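You operate a simulated robot arm through the tools that you are given. There is no shell and no other tool. Be economical: measure what you need, move in short steps, check, and stop when the job is done.

The job below is to be done with a simulated two-armed robot. You get a single attempt, and the scene is never put back.

## Task
Hold the teal box, draw its slide, change the green felt pack for the pink one and shut it.
Fine: hold it so that it stays about where it stands; the green pack goes on the bench; pinch nothing.

The check looks at the end state, three seconds after you hand in, the way a careful person would. Anything else that was tipped, shoved, dropped, spilled or broken makes it a failure.

## Robot
Two 7-joint arms with two-finger parallel grippers on one trunk, on a base that drives. Base frame: it is fixed to the floor where the robot stands at the start and does not move with it; the origin is under the middle of the robot, x ahead of it, y to its left, z up. Lengths are in m, angles in degrees, forces in N, time in s.
The left shoulder is at the start at [0.06, 0.143, 0.945], the right one opposite. With the tool pointing down near the work surface each hand reaches from about 0.32 to 0.74 m from the robot's upright axis, wherever it stands, measured 20 degrees to its own side. Places, roughly: black rubber bar [0.8, -0.2, 1]; brown flap [0.4, 0.2, 1]; brown inner slide [0.5, -0.2, 0.9]; green felt pack (6x4x4 cm) [0.5, -0.2, 0.9]; grey wooden bench [0.7, -0.8, 0.8]; inside of the brown inner slide [0.5, -0.2, 0.8]; pink felt pack (6x4x4 cm) [0.6, -0.3, 0.8]; red vacuum lever [0.8, -0.4, 0.9]; teal plastic box (16x10x9 cm) [0.5, -0.1, 0.9]. Payload 1.57 kg a hand.
The TCP of each hand is the grasp point between the finger pads, 0.03 m short of the fingertips. In the tool frame z runs along the fingers and y along their closing line. The gripper opens to 0.11 m. The fingers are 0.024 m wide and 0.012 m thick; the gripper's body (0.048 by 0.112 m) begins 0.078 m behind the TCP.
Orientation is that of the tool frame in the base frame, as [roll, pitch, yaw] about the fixed x, y, z axes, in that order (R = Rz(yaw) Ry(pitch) Rx(roll)). With the fingers straight down and closing along the base's y, the tool's x points along the base's -x, its y along +y and its z along -z.

## Interface
- The arms move only by the tool arm_command. It takes "left_deltas", "right_deltas" or both (then of equal length, played together; a hand with none holds still); each is a list of rows, each a list of 3 entries, a list of its own where there are three numbers: the shift along the base's x, y, z in m, then the turn, a rotation vector about the base's x, y, z in degrees, then the finger opening in m, from 0 to 0.11. In form: [[[tx, ty, tz], [rx, ry, rz], grip], ...]. A call has 1 to 12 rows; each row shifts and turns the commanded pose from where the row before left it. Each row takes 0.2 s and may step no farther than 0.05 m and 8.6 degrees from the row before; otherwise, or with a gripper value out of range, the whole call is refused. Where a pose cannot be reached the arm comes as near as it can. A force on the tool above 40 N (or 10 N above the force at the start of the call, whichever is more), or a blocked arm, ends the call early, and 0.2 s more pass. The fingers move at their own pace (about 0.045 m/s each) and stop on an object; they squeeze with about 38 N. The grip force told is the motor's: it shows also when the fingers shut on nothing. Time passes only in rows, and 0.2 s behind the last, so rows that do not move let the fingers close. The reply holds the time, the measured pose of the TCP, the force on the tool along the base axes, the opening and the grip force, in the units named above and with some noise, with the torque about the TCP (base axes, N m) and any sound that the robot's microphone picked up, and new pictures: "show" is both (left out), scene, wrist or none (wrist: the cameras of the hands that moved).
- Cameras (640 x 400 px; columns grow to the right, rows downward): "scene" is now at [0.0387, -0.0159, 1.5441]; the picture's right is [-0.28, -0.96, 0.00], its down [-0.79, 0.23, -0.56] and it looks along [0.54, -0.15, -0.83] (base axes); focal length 270 px, centre (320, 200). "left" rides on the left gripper at [0.07, -0.016, -0.141] in its tool frame; the picture's right is [0.23, 0.97, 0.00], its down [-0.85, 0.20, -0.48] and it looks along [-0.47, 0.11, 0.88] (tool axes); focal length 222 px, centre (320, 200). "right" rides on the right gripper at [0.07, 0.016, -0.141] in its tool frame; the picture's right is [-0.23, 0.97, 0.00], its down [-0.86, -0.20, -0.48] and it looks along [-0.47, -0.11, 0.88] (tool axes); focal length 222 px, centre (320, 200). There is no depth. A picture from a camera that has moved, and an enlarged one, comes with that camera's place and axes in the base frame and with its lens.
- lift_body(by): slides the trunk up (or, below 0, down) by that many m; the arms and the scene camera ride with it, the base frame stays. It gives what a move gives, with no picture.
- base_move(legs): drives the robot by 1 to 6 legs, each [ahead, left, turn to the left] in m, m and degrees, along the robot's own axes; the way and the turn of a leg run together, so that a leg with both is an arc; at most 1.5 m and 180 degrees a leg. The arms and the cameras ride along, it lands a little off, and it stops where it bumps. It gives what a move gives, and a new picture of the scene camera.
- aim_head(pan, tilt): turns the head with the scene camera to pan (to the left, within 86 degrees either way) and tilt (down, from -29 to 69), counted from straight ahead of the robot. It gives what a move gives, and a new picture of the scene camera.
- zoom(camera, box): a new picture of the part [left, top, right, bottom] of that camera's present view, enlarged. No time passes.
- close_job(): hands the job in; it is judged then, once.

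Go step by step. Nothing tells you exact positions but the pictures and the camera data: compare them with the known pose of the tool, close in by small moves and look again before you grip or let go. The budget is 120 turns and 260 pictures, counting those below and the enlarged ones. Unless the task says otherwise, let go and move clear before handing in, and close with one line.

The tools are called after ">>>" as name(argument=value, ...) on one line, values as JSON. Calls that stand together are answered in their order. arm_command: Moves the arms, as the interface text tells. Its arguments: {"type":"object","properties":{"left_deltas":{"type":"array"},"right_deltas":{"type":"array"},"show":{"type":"string","enum":["both","scene","wrist","none"]}},"required":[]} The other tools are called the same way: lift_body (by) slides the trunk up or down; base_move (legs) drives the base; aim_head (pan, tilt) turns the head that bears the scene camera; zoom (camera, box) takes an enlarged picture of a part of a camera's view; close_job () hands the job in.

At the start:

```text
time: 0.0
left_position: [0.5194, 0.0371, 1.1033]
left_tool_rot: [-180.0, 0.0, 179.9]
left_contact_force: [0.0, -0.1, -0.1]
left_moment: [0.01, 0.02, 0.0]
left_grip_width: 0.11
left_gripper_force: 0.0
right_position: [0.3703, -0.3808, 1.0558]
right_tool_rot: [-179.9, -0.1, 179.9]
right_contact_force: [-0.4, 0.3, -0.7]
right_moment: [-0.03, -0.01, 0.01]
right_grip_width: 0.11
right_gripper_force: 0.1
trunk travel left (down, up): [-0.544, 0.046]
robot x, y, heading: [-0.0023, -0.0031, -0.2]
head pan, tilt: [-16.0, 55.8]
```

scene: 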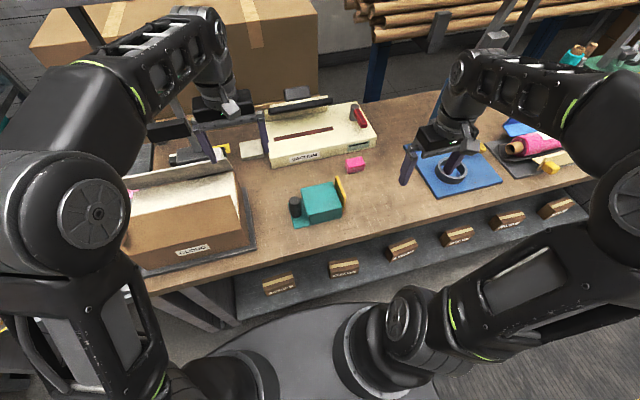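
right: 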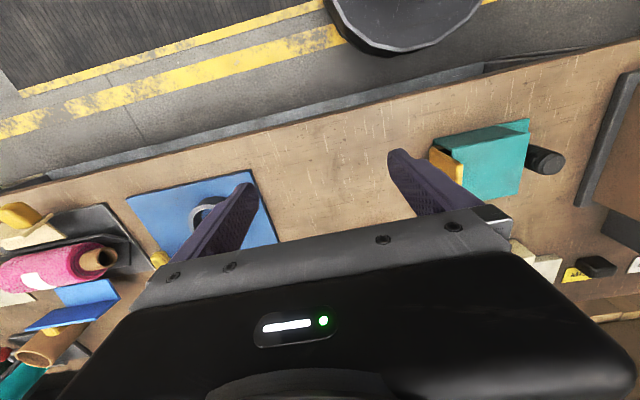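
left: 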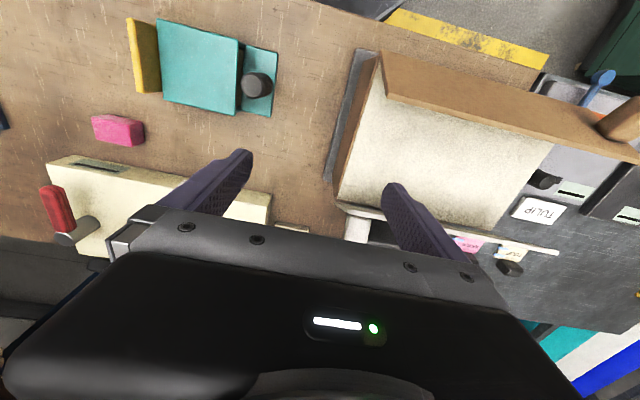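

I see the teal box near the middle of the bench with a yellow plate on its right end and a black knob on its left; the pink pack lies just beyond it. I zoom in to learn its build.

>>> zoom(camera="scene", box=[270, 140, 390, 240])

>>> zoom(camera="left", box=[70, 0, 310, 160])

>>> zoom(camera="right", box=[400, 100, 600, 225])

```text
4.00 times, centred on (330, 190) of scene
camera zoom: at [0.0387, -0.0159, 1.5441], right [-0.28, -0.96, 0.0], down [-0.79, 0.23, -0.56], along [0.54, -0.15, -0.83], focal length 1082 px, centre (280, 240)
```

zoom: 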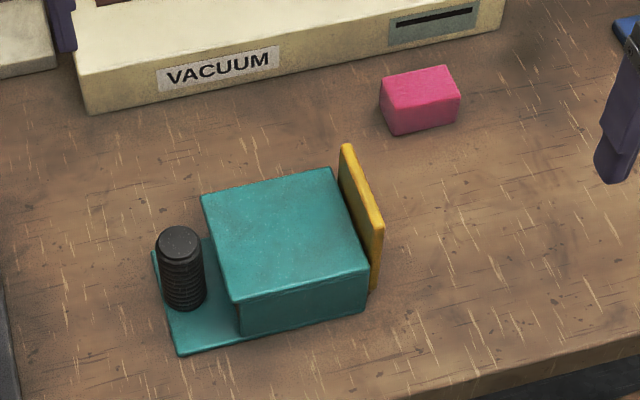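

```text
2.50 times, centred on (190, 80) of left
camera zoom: at [0.4503, 0.0208, 1.2454], right [-0.23, 0.97, 0.0], down [0.85, 0.2, 0.48], along [0.47, 0.11, -0.88], focal length 555 px, centre (645, 500)
```

zoom: 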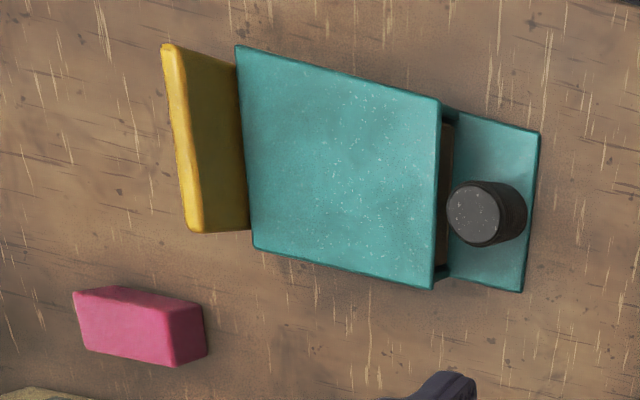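

```text
3.20 times, centred on (500, 162) of right
camera zoom: at [0.3009, -0.365, 1.1987], right [0.23, 0.97, 0.0], down [0.86, -0.2, 0.48], along [0.47, -0.11, -0.88], focal length 711 px, centre (-256, 320)
```

zoom: 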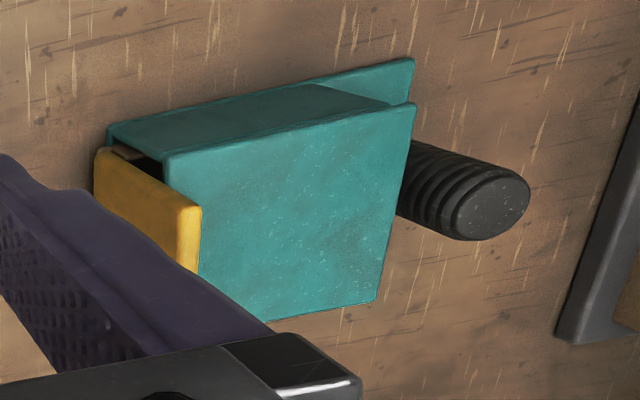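

The sleeve spans about x 0.424–0.521, y −0.09…−0.19, top z≈0.887. The black post stands at about (0.47, −0.062) and the yellow slide front at y≈−0.205, standing above the sleeve. First I turn the left hand so that it closes along x, above the post.

>>> arm_command(left_deltas=[[[-0.004, -0.009, -0.005], [0, 0, -8.2], 0.11], [[-0.004, -0.009, -0.005], [0, 0, -8.2], 0.11], [[-0.004, -0.009, -0.005], [0, 0, -8.2], 0.11], [[-0.004, -0.009, -0.005], [0, 0, -8.2], 0.11], [[-0.004, -0.009, -0.005], [0, 0, -8.2], 0.11], [[-0.004, -0.009, -0.005], [0, 0, -8.2], 0.11], [[-0.004, -0.009, -0.005], [0, 0, -8.2], 0.11], [[-0.004, -0.009, -0.005], [0, 0, -8.2], 0.11], [[-0.004, -0.009, -0.005], [0, 0, -8.2], 0.11], [[-0.004, -0.009, -0.005], [0, 0, -8.2], 0.11], [[-0.008, -0.009, -0.005], [0, 0, -8], 0.11]])

```text
time: 2.4
left_position: [0.4718, -0.0623, 1.0479]
left_tool_rot: [-179.8, 0.0, 89.7]
left_contact_force: [0.0, 0.5, 0.1]
left_moment: [-0.02, 0.0, 0.01]
left_grip_width: 0.1099
left_gripper_force: 0.2
right_position: [0.3704, -0.3812, 1.0563]
right_tool_rot: [-180.0, 0.0, 180.0]
right_contact_force: [0.3, -0.8, -0.3]
right_moment: [-0.01, 0.02, 0.01]
right_grip_width: 0.1101
right_gripper_force: 0.0
trunk travel left (down, up): [-0.544, 0.046]
robot x, y, heading: [0.0011, -0.0029, -0.1]
head pan, tilt: [-16.0, 55.8]
camera scene: at [0.0386, -0.016, 1.5441], right [-0.28, -0.96, 0.0], down [-0.79, 0.23, -0.56], along [0.54, -0.15, -0.83], focal length 270 px, centre (320, 200)
camera left: at [0.4558, 0.0073, 1.1901], right [0.97, 0.22, 0.0], down [0.2, -0.86, 0.48], along [0.11, -0.47, -0.88], focal length 222 px, centre (320, 200)
```

scene: 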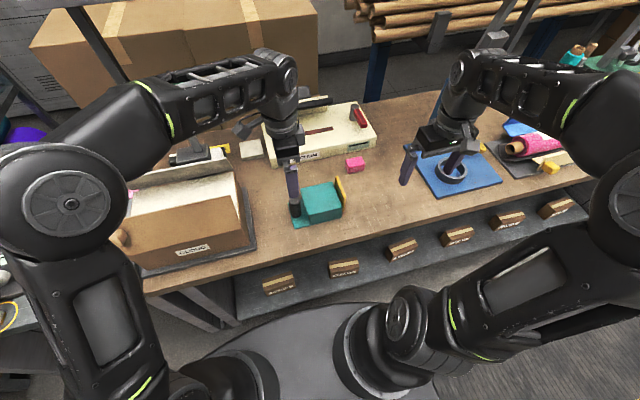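
left: 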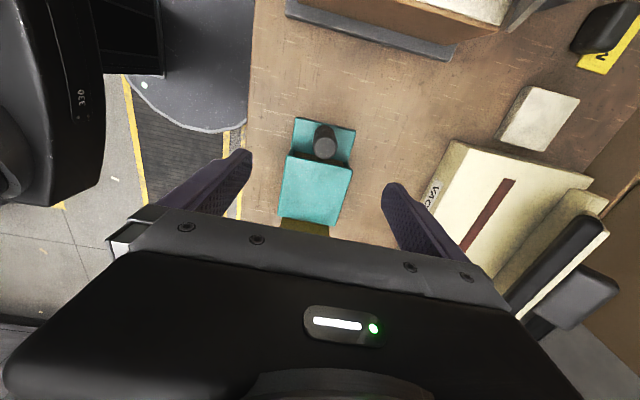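

>>> zoom(camera="left", box=[240, 95, 400, 245])

```text
2.67 times, centred on (320, 170) of left
camera zoom: at [0.4558, 0.0073, 1.1901], right [0.97, 0.22, 0.0], down [0.2, -0.86, 0.48], along [0.11, -0.47, -0.88], focal length 592 px, centre (320, 280)
```

zoom: 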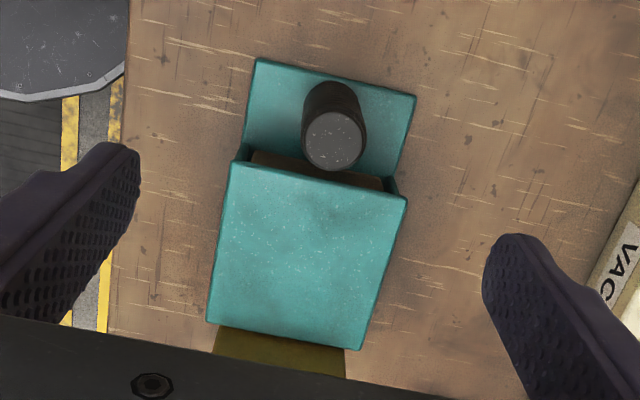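

The post lies a touch farther ahead, at about x 0.477, with the sleeve edge at y≈−0.094. I go down around it and look again.

>>> arm_command(left_deltas=[[[0.005, 0.0, -0.04], [0, 0, 0], 0.11], [[0, 0, -0.04], [0, 0, 0], 0.11], [[0, 0, -0.04], [0, 0, 0], 0.09], [[0, 0, -0.03], [0, 0, 0], 0.07], [[0, 0, -0.0], [0, 0, 0], 0.06]])

>>> zoom(camera="left", box=[200, 60, 440, 260])

>>> zoom(camera="scene", box=[250, 140, 370, 240])

```text
time: 3.6
left_position: [0.4743, -0.0601, 0.8981]
left_tool_rot: [179.9, 0.1, 90.0]
left_contact_force: [-0.1, -0.2, -0.3]
left_moment: [0.01, -0.01, 0.02]
left_grip_width: 0.06
left_gripper_force: 0.0
right_position: [0.371, -0.3818, 1.057]
right_tool_rot: [180.0, 0.1, 180.0]
right_contact_force: [0.1, 1.0, -0.3]
right_moment: [-0.01, -0.02, -0.04]
right_grip_width: 0.1099
right_gripper_force: 0.1
trunk travel left (down, up): [-0.544, 0.046]
robot x, y, heading: [0.0016, 0.0021, -0.1]
head pan, tilt: [-16.0, 55.8]
camera scene: at [0.0385, -0.0158, 1.5442], right [-0.28, -0.96, 0.0], down [-0.79, 0.23, -0.56], along [0.54, -0.15, -0.83], focal length 270 px, centre (320, 200)
camera left: at [0.4586, 0.009, 1.0401], right [0.97, 0.23, 0.0], down [0.2, -0.85, 0.48], along [0.11, -0.47, -0.88], focal length 222 px, centre (320, 200)
```

scene: 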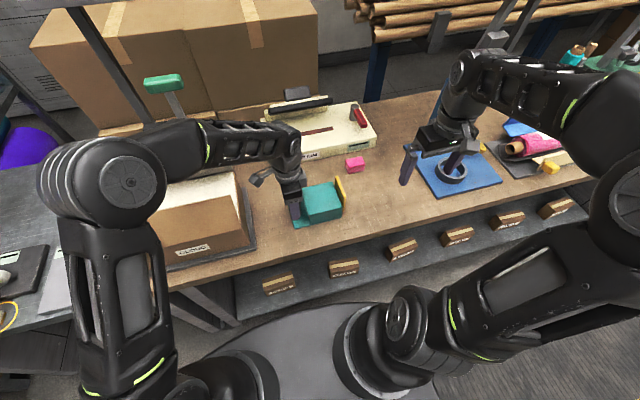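
left: 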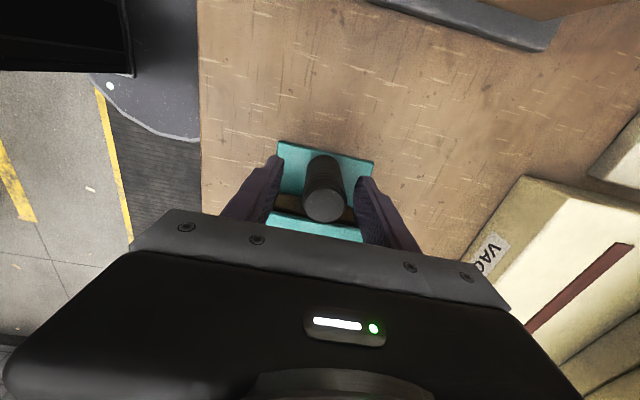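

```text
2.00 times, centred on (320, 160) of left
camera zoom: at [0.4586, 0.009, 1.0401], right [0.97, 0.23, 0.0], down [0.2, -0.85, 0.48], along [0.11, -0.47, -0.88], focal length 444 px, centre (320, 280)
```

zoom: 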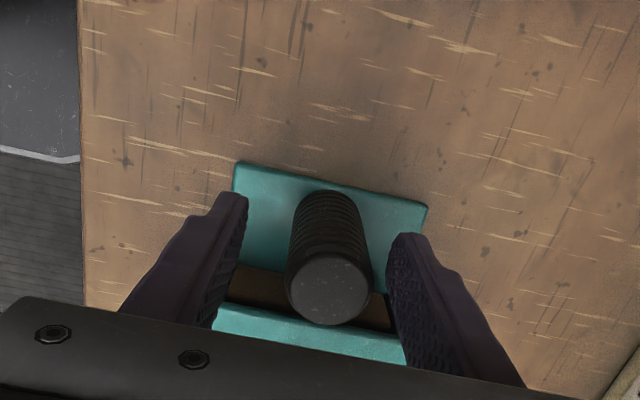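

```text
4.00 times, centred on (310, 190) of scene
camera zoom: at [0.0385, -0.0158, 1.5442], right [-0.28, -0.96, 0.0], down [-0.79, 0.23, -0.56], along [0.54, -0.15, -0.83], focal length 1082 px, centre (360, 240)
```

zoom: 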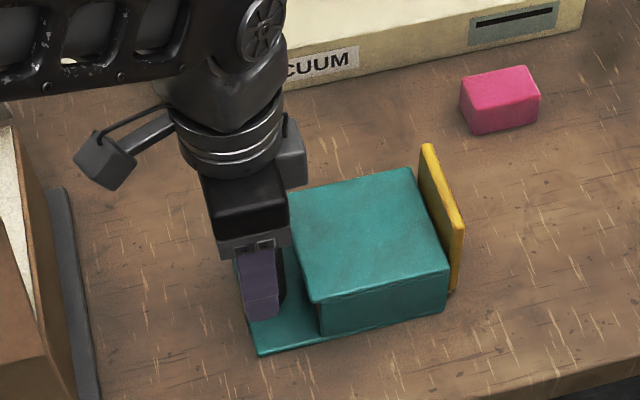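

The post centre lies about 4 mm farther in x than the fingers' middle. I shift, go lower and close gently.

>>> arm_command(left_deltas=[[[0.004, -0.002, -0.012], [0, 0, 0], 0.055], [[0, 0, -0.012], [0, 0, 0], 0.05], [[0, 0, 0], [0, 0, 0], 0.045], [[0, 0, 0], [0, 0, 0], 0.042]], show="none")

>>> zoom(camera="left", box=[240, 100, 400, 260])

```text
time: 4.6
left_position: [0.4797, -0.0629, 0.8744]
left_tool_rot: [179.9, 0.0, 90.1]
left_contact_force: [-0.5, -1.7, 0.5]
left_moment: [0.01, 0.04, 0.0]
left_grip_width: 0.042
left_gripper_force: 0.1
right_position: [0.3711, -0.3814, 1.0568]
right_tool_rot: [179.9, 0.0, 180.0]
right_contact_force: [0.4, -0.4, -0.7]
right_moment: [0.0, 0.01, -0.04]
right_grip_width: 0.1099
right_gripper_force: 0.0
trunk travel left (down, up): [-0.544, 0.046]
robot x, y, heading: [-0.0009, -0.0007, -0.1]
head pan, tilt: [-16.0, 55.8]
```

```text
2.50 times, centred on (320, 180) of left
camera zoom: at [0.4633, 0.0064, 1.0161], right [0.97, 0.23, 0.0], down [0.2, -0.85, 0.48], along [0.11, -0.47, -0.88], focal length 555 px, centre (320, 250)
```

zoom: 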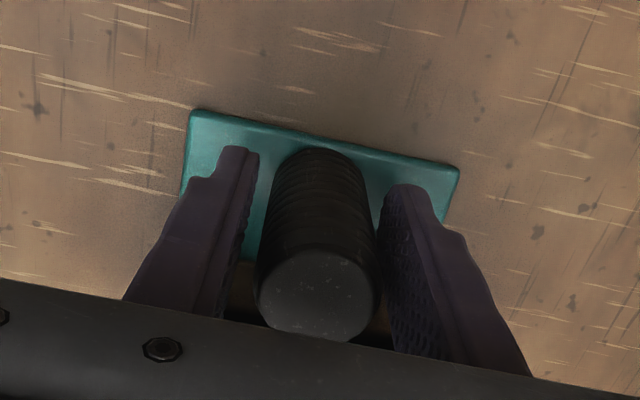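

The post is well centred between the fingers. I close on it.

>>> arm_command(left_deltas=[[[0, 0, 0], [0, 0, 0], 0.036], [[0, 0, 0], [0, 0, 0], 0.032], [[0, 0, 0], [0, 0, 0], 0.028], [[0, 0, 0], [0, 0, 0], 0.02], [[0, 0, 0], [0, 0, 0], 0.01], [[0, 0, 0], [0, 0, 0], 0.0], [[0, 0, 0], [0, 0, 0], 0.0]], show="none")

>>> zoom(camera="scene", box=[250, 140, 370, 240])

```text
time: 6.2
left_position: [0.4791, -0.0647, 0.8742]
left_tool_rot: [-179.9, 0.0, 90.1]
left_contact_force: [0.9, 0.4, 1.3]
left_moment: [0.0, -0.33, 0.04]
left_grip_width: 0.0332
left_gripper_force: 38.2
right_position: [0.3709, -0.3823, 1.0562]
right_tool_rot: [-180.0, 0.1, 179.9]
right_contact_force: [0.4, 0.0, -0.5]
right_moment: [0.0, -0.01, 0.02]
right_grip_width: 0.1101
right_gripper_force: 0.0
trunk travel left (down, up): [-0.544, 0.046]
robot x, y, heading: [-0.0015, -0.0015, -0.2]
head pan, tilt: [-16.0, 55.8]
```

```text
4.00 times, centred on (310, 190) of scene
camera zoom: at [0.0388, -0.0159, 1.5441], right [-0.28, -0.96, 0.0], down [-0.79, 0.23, -0.56], along [0.54, -0.15, -0.83], focal length 1082 px, centre (360, 240)
```

zoom: 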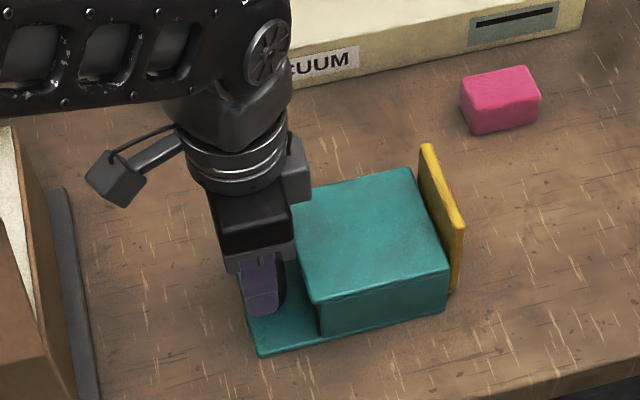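

The box is held and unmoved. Now I bring the right hand near the yellow front, high up, to look at it.

>>> arm_command(right_deltas=[[[0.02, 0.026, 0], [0, 0, 0], 0.11], [[0.02, 0.026, 0], [0, 0, 0], 0.11], [[0.02, 0.026, 0], [0, 0, 0], 0.11], [[0.02, 0.026, -0.01], [0, 0, 0], 0.11], [[0.02, 0.026, -0.02], [0, 0, 0], 0.08], [[0.018, 0.024, -0.02], [0, 0, 0], 0.06]])

>>> zoom(camera="right", box=[220, 60, 460, 240])

```text
time: 7.6
left_position: [0.4796, -0.0633, 0.8748]
left_tool_rot: [-180.0, 0.1, 90.0]
left_contact_force: [2.4, 1.1, 1.7]
left_moment: [-0.23, 0.24, 0.02]
left_grip_width: 0.0334
left_gripper_force: 38.2
right_position: [0.4876, -0.2285, 1.0073]
right_tool_rot: [-180.0, 0.0, -180.0]
right_contact_force: [-0.3, -0.2, -0.7]
right_moment: [0.01, -0.03, 0.0]
right_grip_width: 0.0604
right_gripper_force: 0.0
trunk travel left (down, up): [-0.544, 0.046]
robot x, y, heading: [-0.0046, -0.0012, 0.0]
head pan, tilt: [-16.0, 55.8]
camera scene: at [0.039, -0.0156, 1.5442], right [-0.28, -0.96, 0.0], down [-0.79, 0.23, -0.56], along [0.54, -0.15, -0.83], focal length 270 px, centre (320, 200)
camera right: at [0.4186, -0.2109, 1.1494], right [0.23, 0.97, 0.0], down [0.85, -0.2, 0.48], along [0.47, -0.11, -0.88], focal length 222 px, centre (320, 200)
```

scene: 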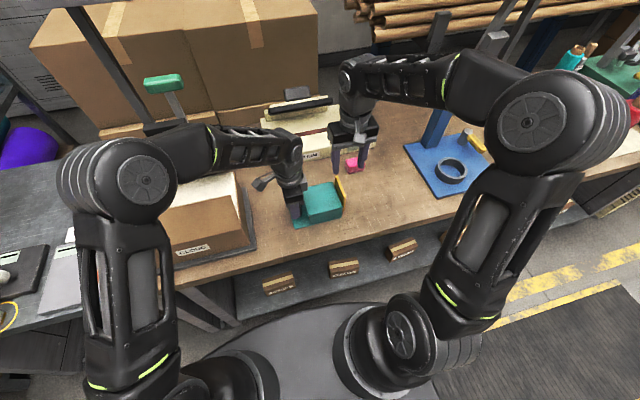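
right: 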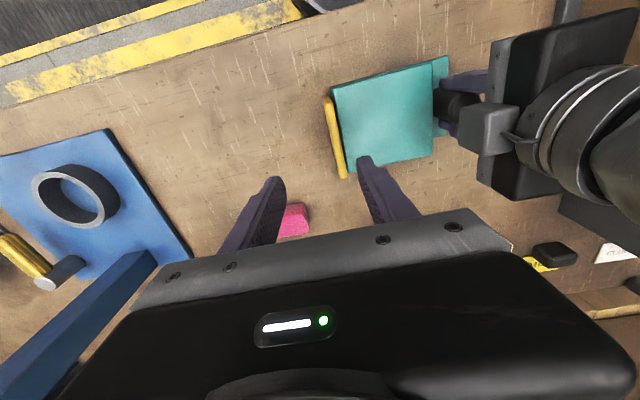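

```text
2.22 times, centred on (340, 150) of right
camera zoom: at [0.4186, -0.2109, 1.1494], right [0.23, 0.97, 0.0], down [0.85, -0.2, 0.48], along [0.47, -0.11, -0.88], focal length 494 px, centre (276, 311)
```

zoom: 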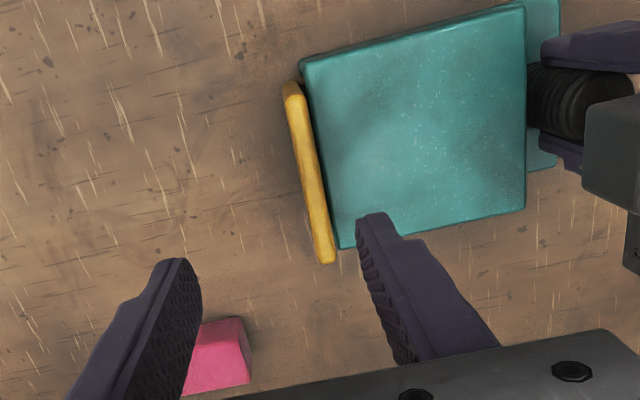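

The slide front spans x≈0.438–0.526 at y≈−0.208, flush with the sleeve end but rising about 2.5 cm above it. I line up over its top edge and lower, staying above the sleeve.

>>> arm_command(right_deltas=[[[-0.003, 0.01, -0.02], [0, 0, 0], 0.06], [[-0.003, 0.01, -0.02], [0, 0, 0], 0.06], [[0, 0, -0.022], [0, 0, 0], 0.06]])

>>> zoom(camera="right", box=[240, 60, 400, 220])

>>> zoom(camera="scene", box=[290, 140, 390, 220])

```text
time: 8.4
left_position: [0.4791, -0.0637, 0.8742]
left_tool_rot: [-180.0, 0.0, 90.0]
left_contact_force: [0.3, 0.5, -0.2]
left_moment: [-0.15, -0.22, 0.07]
left_grip_width: 0.0331
left_gripper_force: 38.4
right_position: [0.4823, -0.2079, 0.9438]
right_tool_rot: [180.0, 0.0, -180.0]
right_contact_force: [0.7, 0.0, -0.9]
right_moment: [-0.02, 0.03, -0.02]
right_grip_width: 0.0599
right_gripper_force: 0.1
trunk travel left (down, up): [-0.544, 0.046]
robot x, y, heading: [0.0019, 0.001, 0.0]
head pan, tilt: [-16.0, 55.8]
camera scene: at [0.0388, -0.0158, 1.5442], right [-0.28, -0.96, 0.0], down [-0.79, 0.23, -0.56], along [0.54, -0.15, -0.83], focal length 270 px, centre (320, 200)
camera right: at [0.4127, -0.1916, 1.0869], right [0.23, 0.97, 0.0], down [0.85, -0.2, 0.48], along [0.47, -0.11, -0.88], focal length 222 px, centre (320, 200)
```

scene: 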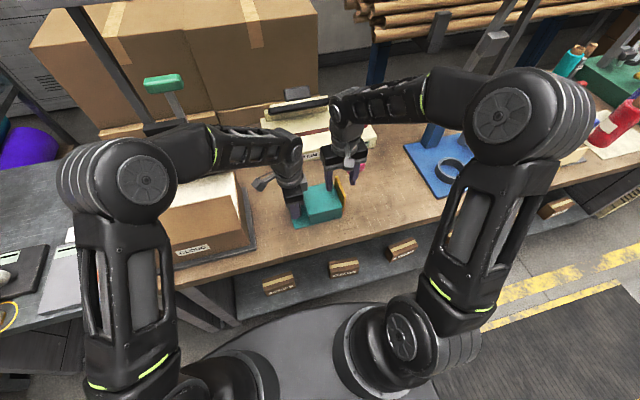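
right: 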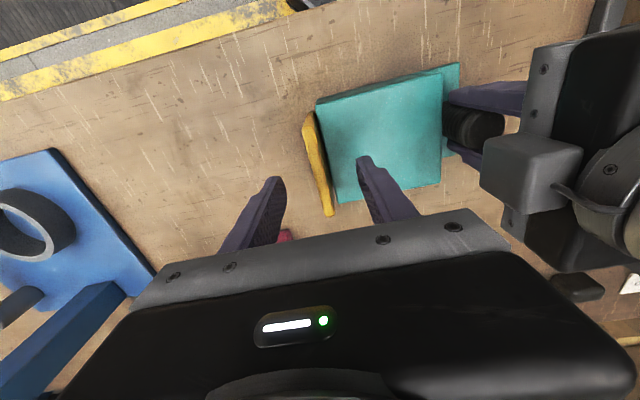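

```text
2.50 times, centred on (320, 140) of right
camera zoom: at [0.4127, -0.1916, 1.0869], right [0.23, 0.97, 0.0], down [0.85, -0.2, 0.48], along [0.47, -0.11, -0.88], focal length 555 px, centre (320, 350)
```

zoom: 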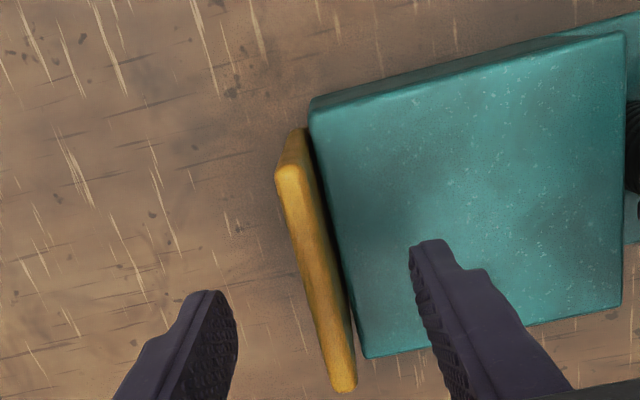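

```text
5.00 times, centred on (340, 180) of scene
camera zoom: at [0.0388, -0.0158, 1.5442], right [-0.28, -0.96, 0.0], down [-0.79, 0.23, -0.56], along [0.54, -0.15, -0.83], focal length 1352 px, centre (220, 300)
```

zoom: 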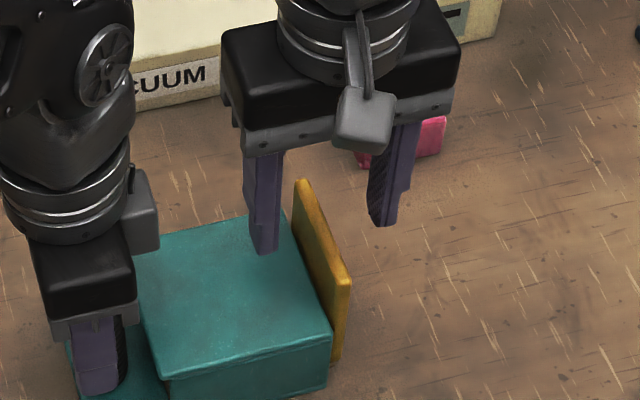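

The panel lies at y≈−0.208, right between the fingers. I go down 2 cm and close in steps.

>>> arm_command(right_deltas=[[[0, 0, -0.01], [0, 0, 0], 0.05], [[0, 0, -0.009], [0, 0, 0], 0.035], [[0, 0, 0], [0, 0, 0], 0.025], [[0, 0, 0], [0, 0, 0], 0.02]], show="none")

>>> zoom(camera="right", box=[240, 60, 400, 220])

>>> zoom(camera="scene", box=[290, 140, 390, 220])

```text
time: 9.4
left_position: [0.4787, -0.0629, 0.8733]
left_tool_rot: [-179.9, 0.0, 90.0]
left_contact_force: [0.8, 0.8, 1.5]
left_moment: [-0.01, -0.31, 0.07]
left_grip_width: 0.0332
left_gripper_force: 37.9
right_position: [0.4821, -0.2076, 0.9254]
right_tool_rot: [180.0, 0.1, 180.0]
right_contact_force: [0.3, 0.2, -0.1]
right_moment: [-0.02, 0.02, -0.03]
right_grip_width: 0.0201
right_gripper_force: 0.1
trunk travel left (down, up): [-0.544, 0.046]
robot x, y, heading: [-0.0011, -0.0014, -0.2]
head pan, tilt: [-16.0, 55.8]
```

```text
2.50 times, centred on (320, 140) of right
camera zoom: at [0.4129, -0.191, 1.068], right [0.23, 0.97, 0.0], down [0.86, -0.2, 0.48], along [0.47, -0.11, -0.88], focal length 555 px, centre (320, 350)
```

zoom: 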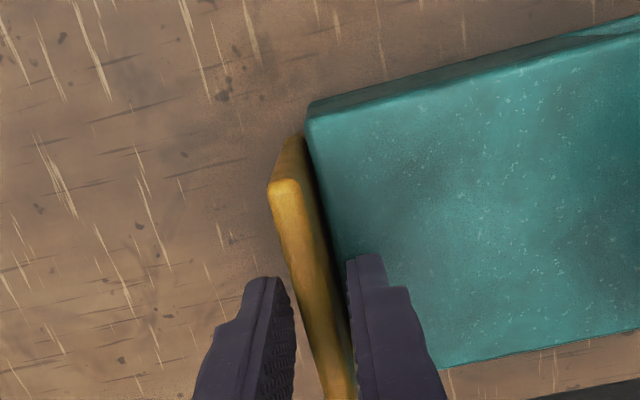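

```text
5.00 times, centred on (340, 180) of scene
camera zoom: at [0.0388, -0.0158, 1.5441], right [-0.28, -0.96, 0.0], down [-0.79, 0.23, -0.56], along [0.54, -0.15, -0.83], focal length 1352 px, centre (220, 300)
```

zoom: 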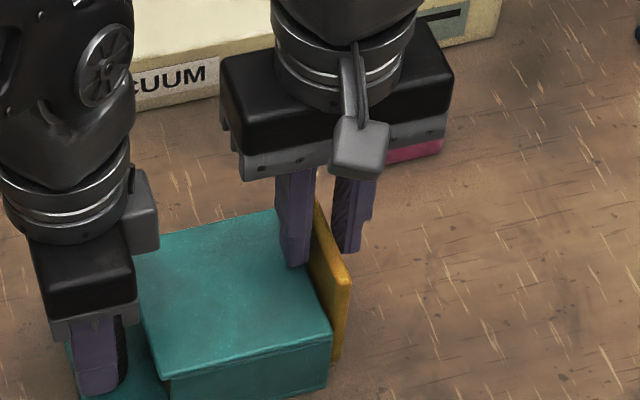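

Both fingers straddle the panel. I close and draw the slide a first 3 cm, watching the force.

>>> arm_command(right_deltas=[[[0, 0, 0], [0, 0, 0], 0.012], [[0, 0, 0], [0, 0, 0], 0.006], [[0, 0, 0], [0, 0, 0], 0.0], [[0, 0, 0], [0, 0, 0], 0.0], [[0, -0.004, 0], [0, 0, 0], 0.0], [[0, -0.006, 0], [0, 0, 0], 0.0], [[0, -0.01, 0], [0, 0, 0], 0.0], [[0, -0.01, 0], [0, 0, 0], 0.0]])

>>> zoom(camera="scene", box=[270, 140, 390, 230])

```text
time: 11.2
left_position: [0.4778, -0.0639, 0.8758]
left_tool_rot: [180.0, 0.1, 89.9]
left_contact_force: [5.2, -4.2, -0.9]
left_moment: [0.8, 0.72, 0.22]
left_grip_width: 0.0331
left_gripper_force: 37.7
right_position: [0.4841, -0.2375, 0.9258]
right_tool_rot: [-180.0, 0.0, -180.0]
right_contact_force: [-6.2, 3.2, 12.5]
right_moment: [0.16, -0.26, 0.54]
right_grip_width: 0.0093
right_gripper_force: 27.2
trunk travel left (down, up): [-0.544, 0.046]
robot x, y, heading: [-0.0023, -0.0008, -0.2]
head pan, tilt: [-16.0, 55.8]
camera scene: at [0.038, -0.0157, 1.5443], right [-0.28, -0.96, 0.0], down [-0.79, 0.23, -0.56], along [0.54, -0.15, -0.83], focal length 270 px, centre (320, 200)
camera right: at [0.4131, -0.2208, 1.0679], right [0.23, 0.97, 0.0], down [0.85, -0.2, 0.48], along [0.47, -0.11, -0.88], focal length 222 px, centre (320, 200)
```

scene: 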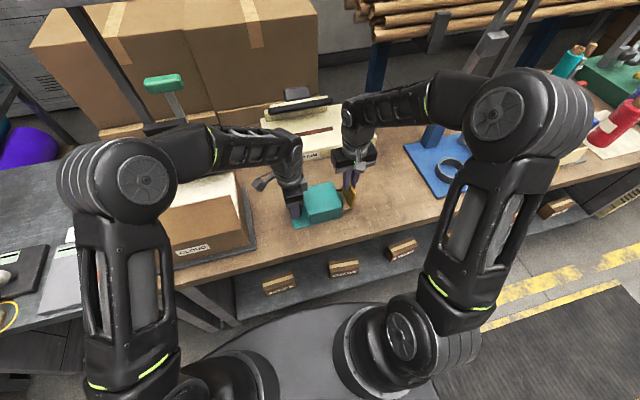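
right: 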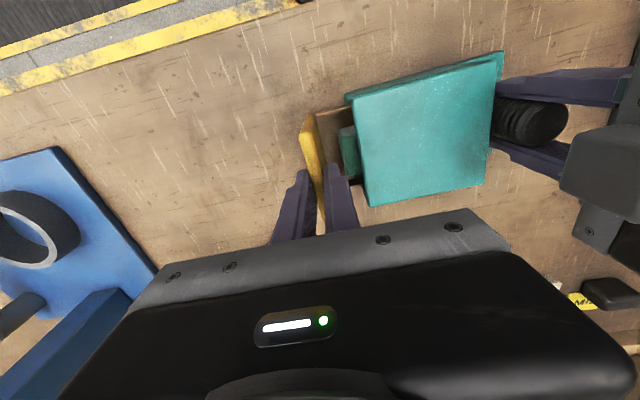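

```text
4.44 times, centred on (330, 185) of scene
camera zoom: at [0.038, -0.0157, 1.5443], right [-0.28, -0.96, 0.0], down [-0.79, 0.23, -0.56], along [0.54, -0.15, -0.83], focal length 1202 px, centre (276, 267)
```

zoom: 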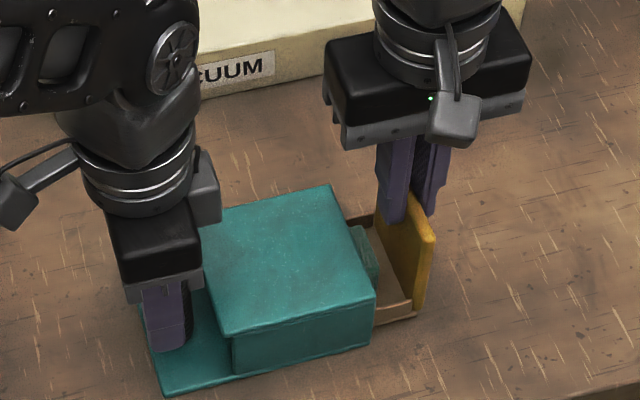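

The slide runs freely and the green pack shows inside. I draw another 3.5 cm.

>>> arm_command(right_deltas=[[[0, -0.009, 0], [0, 0, 0], 0.0], [[0, -0.009, 0], [0, 0, 0], 0.0], [[0, -0.009, 0], [0, 0, 0], 0.0], [[0, -0.008, 0], [0, 0, 0], 0.0]], show="wrist")

>>> zoom(camera="scene", box=[270, 140, 390, 230])

```text
time: 12.2
left_position: [0.4794, -0.0628, 0.8761]
left_tool_rot: [180.0, 0.0, 90.1]
left_contact_force: [1.4, -2.7, 2.3]
left_moment: [-0.05, 0.6, -0.24]
left_grip_width: 0.0331
left_gripper_force: 37.5
right_position: [0.4836, -0.2724, 0.9252]
right_tool_rot: [180.0, 0.1, -180.0]
right_contact_force: [-0.7, 3.1, 4.6]
right_moment: [0.16, -0.32, 0.43]
right_grip_width: 0.0092
right_gripper_force: 27.9
trunk travel left (down, up): [-0.544, 0.046]
robot x, y, heading: [0.0009, 0.0019, -0.1]
head pan, tilt: [-16.0, 55.8]
camera right: at [0.4133, -0.2558, 1.0676], right [0.23, 0.97, 0.0], down [0.85, -0.2, 0.48], along [0.47, -0.11, -0.88], focal length 222 px, centre (320, 200)
```

right: 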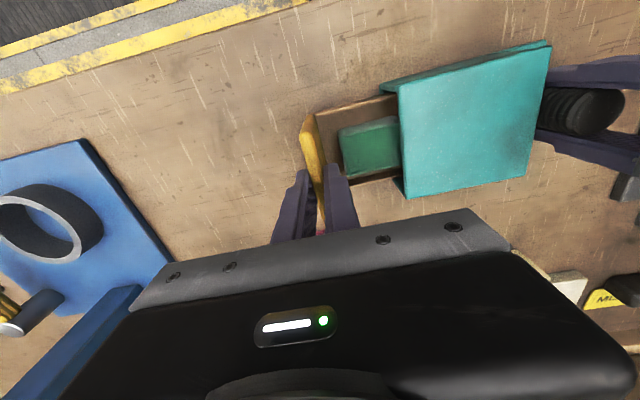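

```text
4.44 times, centred on (330, 185) of scene
camera zoom: at [0.0384, -0.0156, 1.5441], right [-0.27, -0.96, 0.0], down [-0.79, 0.23, -0.56], along [0.54, -0.15, -0.83], focal length 1202 px, centre (276, 267)
```

zoom: 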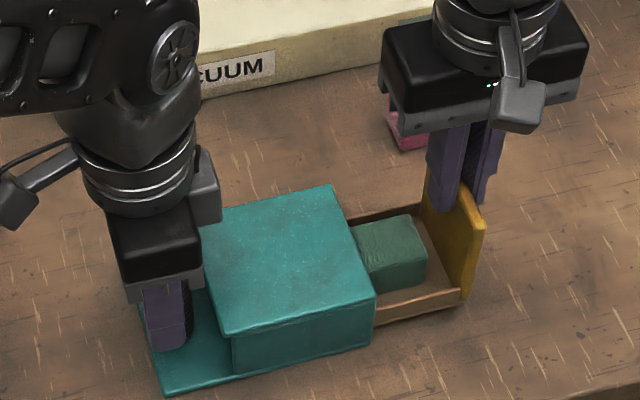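

The pack lies lengthwise along y, and about 1 cm is still under the sleeve. I draw 2 cm more.

>>> arm_command(right_deltas=[[[0, -0.007, 0], [0, 0, 0], 0.0], [[0, -0.007, 0], [0, 0, 0], 0.0], [[0, -0.006, 0], [0, 0, 0], 0.0]], show="wrist")

>>> zoom(camera="scene", box=[270, 140, 390, 230])

>>> zoom(camera="right", box=[280, 30, 480, 230])

```text
time: 13.0
left_position: [0.4782, -0.0631, 0.8755]
left_tool_rot: [-180.0, 0.1, 90.1]
left_contact_force: [4.0, -5.4, 3.3]
left_moment: [0.39, 0.89, 0.21]
left_grip_width: 0.0332
left_gripper_force: 38.0
right_position: [0.4831, -0.2927, 0.9239]
right_tool_rot: [180.0, 0.1, -180.0]
right_contact_force: [-1.0, 3.5, 10.4]
right_moment: [0.2, -0.4, 0.43]
right_grip_width: 0.0093
right_gripper_force: 28.0
trunk travel left (down, up): [-0.544, 0.046]
robot x, y, heading: [0.002, -0.0017, 0.1]
head pan, tilt: [-16.0, 55.8]
camera right: at [0.4135, -0.2761, 1.0675], right [0.23, 0.97, 0.0], down [0.85, -0.2, 0.48], along [0.47, -0.11, -0.88], focal length 222 px, centre (320, 200)
```

right: 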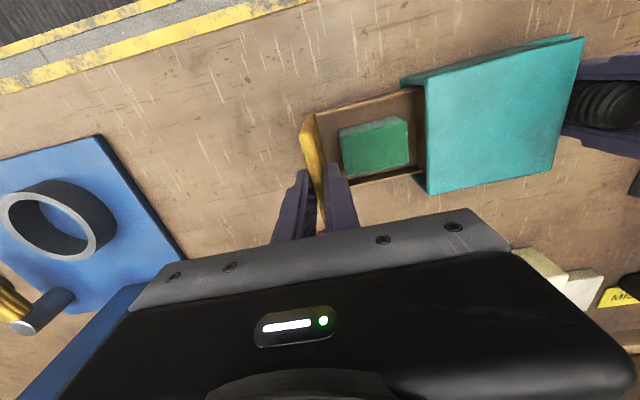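

```text
4.44 times, centred on (330, 185) of scene
camera zoom: at [0.038, -0.0157, 1.5443], right [-0.28, -0.96, 0.0], down [-0.79, 0.23, -0.56], along [0.54, -0.15, -0.83], focal length 1202 px, centre (276, 267)
```

zoom: 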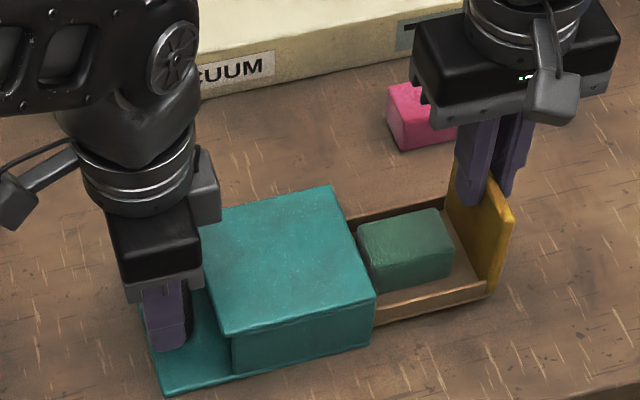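

```text
2.00 times, centred on (380, 130) of right
camera zoom: at [0.4135, -0.2761, 1.0675], right [0.23, 0.97, 0.0], down [0.85, -0.2, 0.48], along [0.47, -0.11, -0.88], focal length 444 px, centre (200, 340)
```

zoom: 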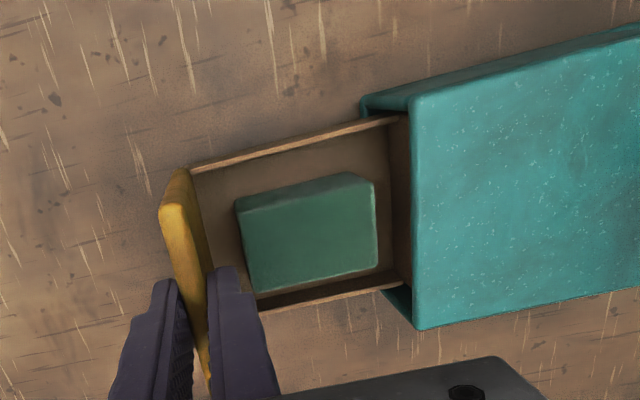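

The pack is now fully in the open: centre ≈(0.481, −0.2415), top z≈0.868, standing above the slide's low walls (rim ≈0.85). I let go of the front, rise and turn the right hand 90° so that it closes along x above the pack.

>>> arm_command(right_deltas=[[[0, 0, 0], [0, 0, 0], 0.015], [[0, 0, 0], [0, 0, 0], 0.03], [[0, 0, 0], [0, 0, 0], 0.03], [[0, 0, 0.03], [0, 0, 0], 0.03], [[0, 0, 0.04], [0, 0, 0], 0.03], [[0, 0, 0.04], [0, 0, 0], 0.04]], show="none")

>>> arm_command(right_deltas=[[[0, 0.005, 0], [0, 0, 8.2], 0.06], [[0, 0.005, 0], [0, 0, 8.2], 0.06], [[0, 0.005, 0], [0, 0, 8.2], 0.06], [[0, 0.005, 0], [0, 0, 8.2], 0.06], [[0, 0.005, 0], [0, 0, 8.2], 0.07], [[0, 0.005, 0], [0, 0, 8.2], 0.07], [[0, 0.005, 0], [0, 0, 8.2], 0.07], [[0, 0.005, 0], [0, 0, 8.2], 0.07], [[0, 0.005, 0], [0, 0, 8.2], 0.07], [[0, 0.005, 0], [0, 0, 8.2], 0.07], [[-0.002, 0.001, 0], [0, 0, 8], 0.07]])

>>> zoom(camera="right", box=[220, 80, 420, 240])

>>> zoom(camera="scene", box=[270, 140, 390, 230])

```text
time: 14.4
left_position: [0.4792, -0.0635, 0.8762]
left_tool_rot: [179.9, 0.0, 90.0]
left_contact_force: [-1.0, 2.4, 2.7]
left_moment: [-0.21, -0.27, 0.02]
left_grip_width: 0.0332
left_gripper_force: 38.7
right_position: [0.4841, -0.2947, 1.0378]
right_tool_rot: [180.0, 0.0, 180.0]
right_contact_force: [0.2, 0.6, 0.5]
right_moment: [0.01, -0.04, 0.02]
right_grip_width: 0.0398
right_gripper_force: 0.1
trunk travel left (down, up): [-0.544, 0.046]
robot x, y, heading: [0.0016, 0.0013, 0.0]
head pan, tilt: [-16.0, 55.8]
```

```text
time: 16.8
left_position: [0.4786, -0.0632, 0.8745]
left_tool_rot: [-179.9, 0.0, 89.9]
left_contact_force: [1.1, -1.0, 0.7]
left_moment: [0.16, 0.03, -0.06]
left_grip_width: 0.0329
left_gripper_force: 38.1
right_position: [0.4806, -0.2431, 1.0349]
right_tool_rot: [-180.0, 0.0, -89.9]
right_contact_force: [0.0, 0.0, 0.2]
right_moment: [-0.01, -0.01, 0.01]
right_grip_width: 0.0699
right_gripper_force: 0.0
trunk travel left (down, up): [-0.544, 0.046]
robot x, y, heading: [0.0025, 0.0006, -0.2]
head pan, tilt: [-16.0, 55.8]
camera scene: at [0.0387, -0.0159, 1.5441], right [-0.28, -0.96, 0.0], down [-0.79, 0.23, -0.56], along [0.54, -0.15, -0.83], focal length 270 px, centre (320, 200)
camera right: at [0.4644, -0.3113, 1.1772], right [-0.97, 0.23, 0.0], down [0.2, 0.86, 0.48], along [0.11, 0.47, -0.88], focal length 222 px, centre (320, 200)
```

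scene: 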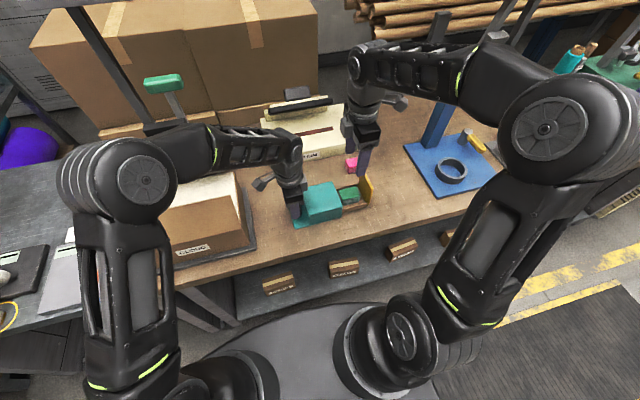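
right: 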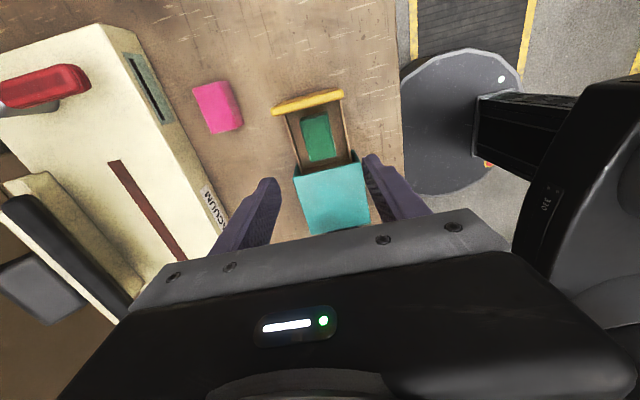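

```text
2.50 times, centred on (320, 160) of right
camera zoom: at [0.4644, -0.3113, 1.1772], right [-0.97, 0.23, 0.0], down [0.2, 0.86, 0.48], along [0.11, 0.47, -0.88], focal length 555 px, centre (320, 300)
```

zoom: 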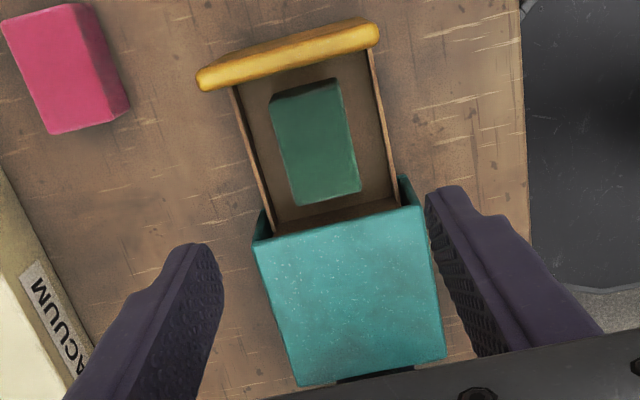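

```text
4.44 times, centred on (330, 185) of scene
camera zoom: at [0.0387, -0.0159, 1.5441], right [-0.28, -0.96, 0.0], down [-0.79, 0.23, -0.56], along [0.54, -0.15, -0.83], focal length 1202 px, centre (276, 267)
```

zoom: 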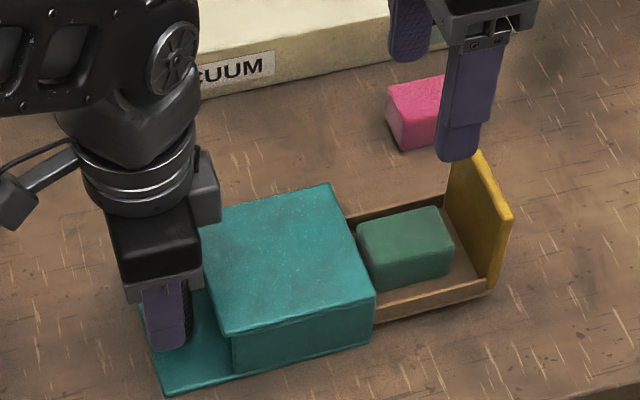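

Pack centre confirmed at ≈(0.482, −0.241). I go down to z 0.89, keeping the tips above the slide walls, and look.

>>> arm_command(right_deltas=[[[0.001, 0.002, -0.04], [0, 0, 0], 0.065], [[0, 0, -0.04], [0, 0, 0], 0.06], [[0, 0, -0.04], [0, 0, 0], 0.06], [[0, 0, -0.025], [0, 0, 0], 0.06]], show="none")

>>> zoom(camera="right", box=[220, 80, 420, 240])

>>> zoom(camera="scene", box=[290, 140, 390, 220])

```text
time: 17.8
left_position: [0.4792, -0.0641, 0.874]
left_tool_rot: [180.0, 0.1, 90.0]
left_contact_force: [0.6, 0.3, 0.3]
left_moment: [0.15, 0.01, 0.04]
left_grip_width: 0.0331
left_gripper_force: 38.2
right_position: [0.4825, -0.2419, 0.8914]
right_tool_rot: [-180.0, -0.1, -90.0]
right_contact_force: [-0.3, -1.5, 0.5]
right_moment: [0.01, -0.01, 0.0]
right_grip_width: 0.0597
right_gripper_force: 0.1
trunk travel left (down, up): [-0.544, 0.046]
robot x, y, heading: [-0.0019, -0.0, -0.0]
head pan, tilt: [-16.0, 55.8]
```

```text
2.50 times, centred on (320, 160) of right
camera zoom: at [0.4666, -0.3109, 1.0343], right [-0.97, 0.23, 0.0], down [0.2, 0.86, 0.48], along [0.11, 0.47, -0.88], focal length 555 px, centre (320, 300)
```

zoom: 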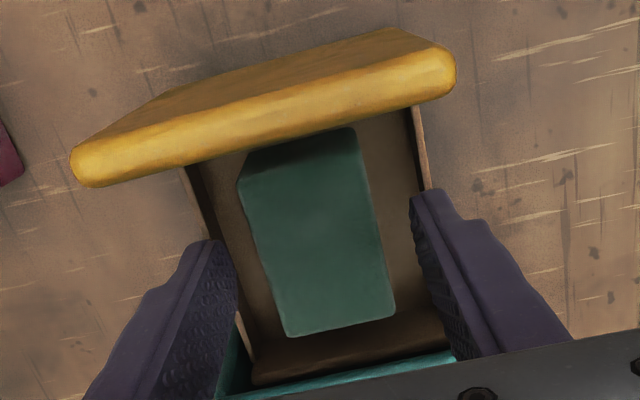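

```text
5.00 times, centred on (340, 180) of scene
camera zoom: at [0.0388, -0.0158, 1.5442], right [-0.28, -0.96, 0.0], down [-0.79, 0.23, -0.56], along [0.54, -0.15, -0.83], focal length 1352 px, centre (220, 300)
```

zoom: 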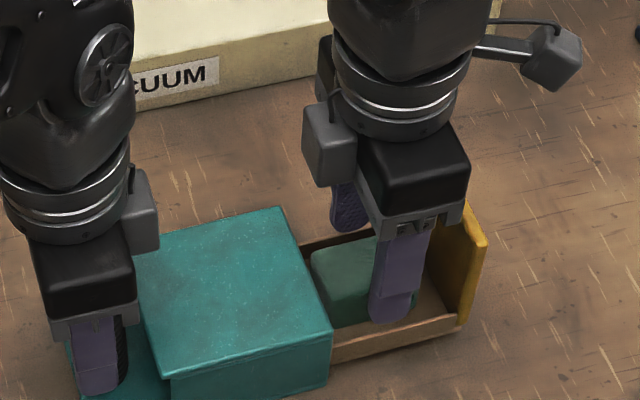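

The fingers straddle the pack properly. I narrow to 0.046, sink 13 mm and close.

>>> arm_command(right_deltas=[[[-0.001, 0, 0], [0, 0, 0], 0.05], [[0, 0, 0], [0, 0, 0], 0.046], [[0, 0, -0.007], [0, 0, 0], 0.046], [[0, 0, -0.006], [0, 0, 0], 0.046], [[0, 0, 0], [0, 0, 0], 0.035], [[0, 0, 0], [0, 0, 0], 0.025], [[0, 0, 0], [0, 0, 0], 0.0], [[0, 0, 0], [0, 0, 0], 0.0]], show="none")

>>> zoom(camera="right", box=[220, 80, 420, 240])

```text
time: 19.6
left_position: [0.478, -0.0623, 0.8744]
left_tool_rot: [-180.0, 0.1, 90.1]
left_contact_force: [0.1, -0.5, -0.5]
left_moment: [-0.01, 0.17, -0.06]
left_grip_width: 0.0331
left_gripper_force: 38.1
right_position: [0.4796, -0.2412, 0.8768]
right_tool_rot: [179.9, 0.0, -90.0]
right_contact_force: [1.1, 0.6, 3.3]
right_moment: [-0.02, -0.04, 0.03]
right_grip_width: 0.0388
right_gripper_force: 38.3
trunk travel left (down, up): [-0.544, 0.046]
robot x, y, heading: [0.0018, 0.0011, 0.3]
head pan, tilt: [-16.0, 55.8]
```

```text
2.50 times, centred on (320, 160) of right
camera zoom: at [0.4643, -0.3094, 1.0197], right [-0.97, 0.23, 0.0], down [0.2, 0.86, 0.48], along [0.11, 0.47, -0.88], focal length 555 px, centre (320, 300)
```

zoom: 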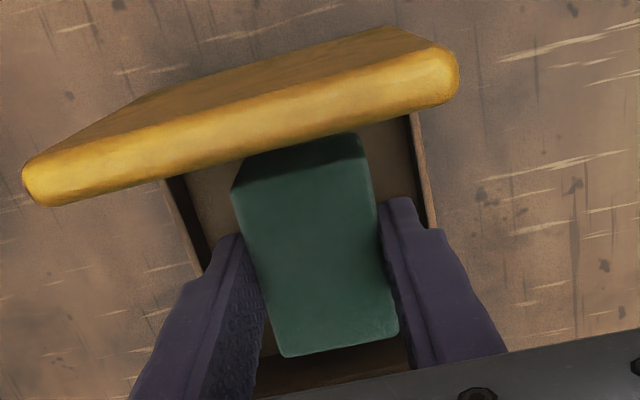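

The green pack is gripped (0.0388 wide). I lift it straight out, above the yellow front.

>>> arm_command(right_deltas=[[[0, 0, 0.01], [0, 0, 0], 0.0], [[0, 0, 0.02], [0, 0, 0], 0.0], [[0, 0, 0.03], [0, 0, 0], 0.0], [[0, 0, 0.03], [0, 0, 0], 0.0], [[0, 0, 0.03], [0, 0, 0], 0.0]])

>>> zoom(camera="scene", box=[270, 120, 430, 240])

```text
time: 20.8
left_position: [0.479, -0.0633, 0.8741]
left_tool_rot: [-180.0, -0.1, 90.0]
left_contact_force: [-1.4, 1.2, 2.8]
left_moment: [-0.19, -0.23, -0.02]
left_grip_width: 0.0332
left_gripper_force: 38.0
right_position: [0.4798, -0.2403, 0.998]
right_tool_rot: [-180.0, 0.1, -89.9]
right_contact_force: [-0.1, -0.7, -1.3]
right_moment: [0.0, 0.01, -0.02]
right_grip_width: 0.0386
right_gripper_force: 37.8
trunk travel left (down, up): [-0.544, 0.046]
robot x, y, heading: [-0.0022, 0.0034, -0.1]
head pan, tilt: [-16.0, 55.8]
camera scene: at [0.0385, -0.0158, 1.5441], right [-0.28, -0.96, 0.0], down [-0.79, 0.23, -0.56], along [0.54, -0.15, -0.83], focal length 270 px, centre (320, 200)
camera right: at [0.4641, -0.3097, 1.1402], right [-0.97, 0.23, 0.0], down [0.2, 0.85, 0.48], along [0.11, 0.47, -0.88], focal length 222 px, centre (320, 200)
```

scene: 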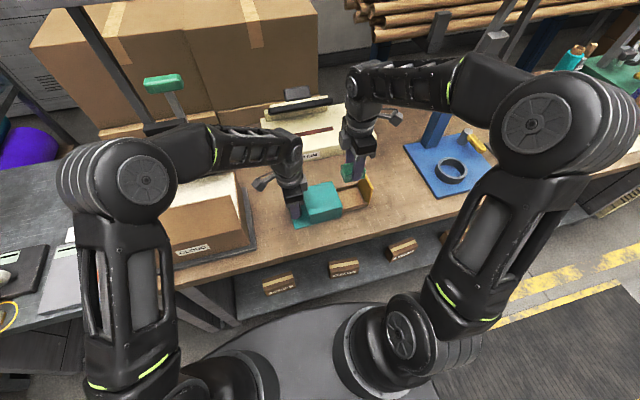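
right: 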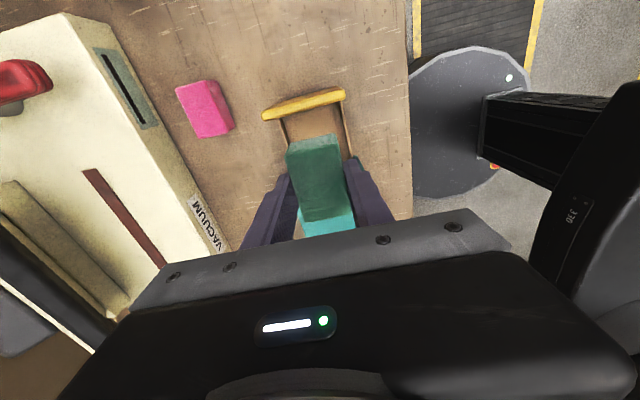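

```text
3.33 times, centred on (350, 180) of scene
camera zoom: at [0.0385, -0.0158, 1.5441], right [-0.28, -0.96, 0.0], down [-0.79, 0.23, -0.56], along [0.54, -0.15, -0.83], focal length 901 px, centre (220, 267)
```

zoom: 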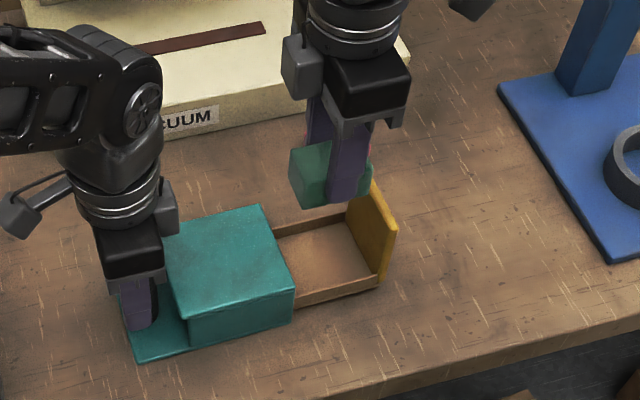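

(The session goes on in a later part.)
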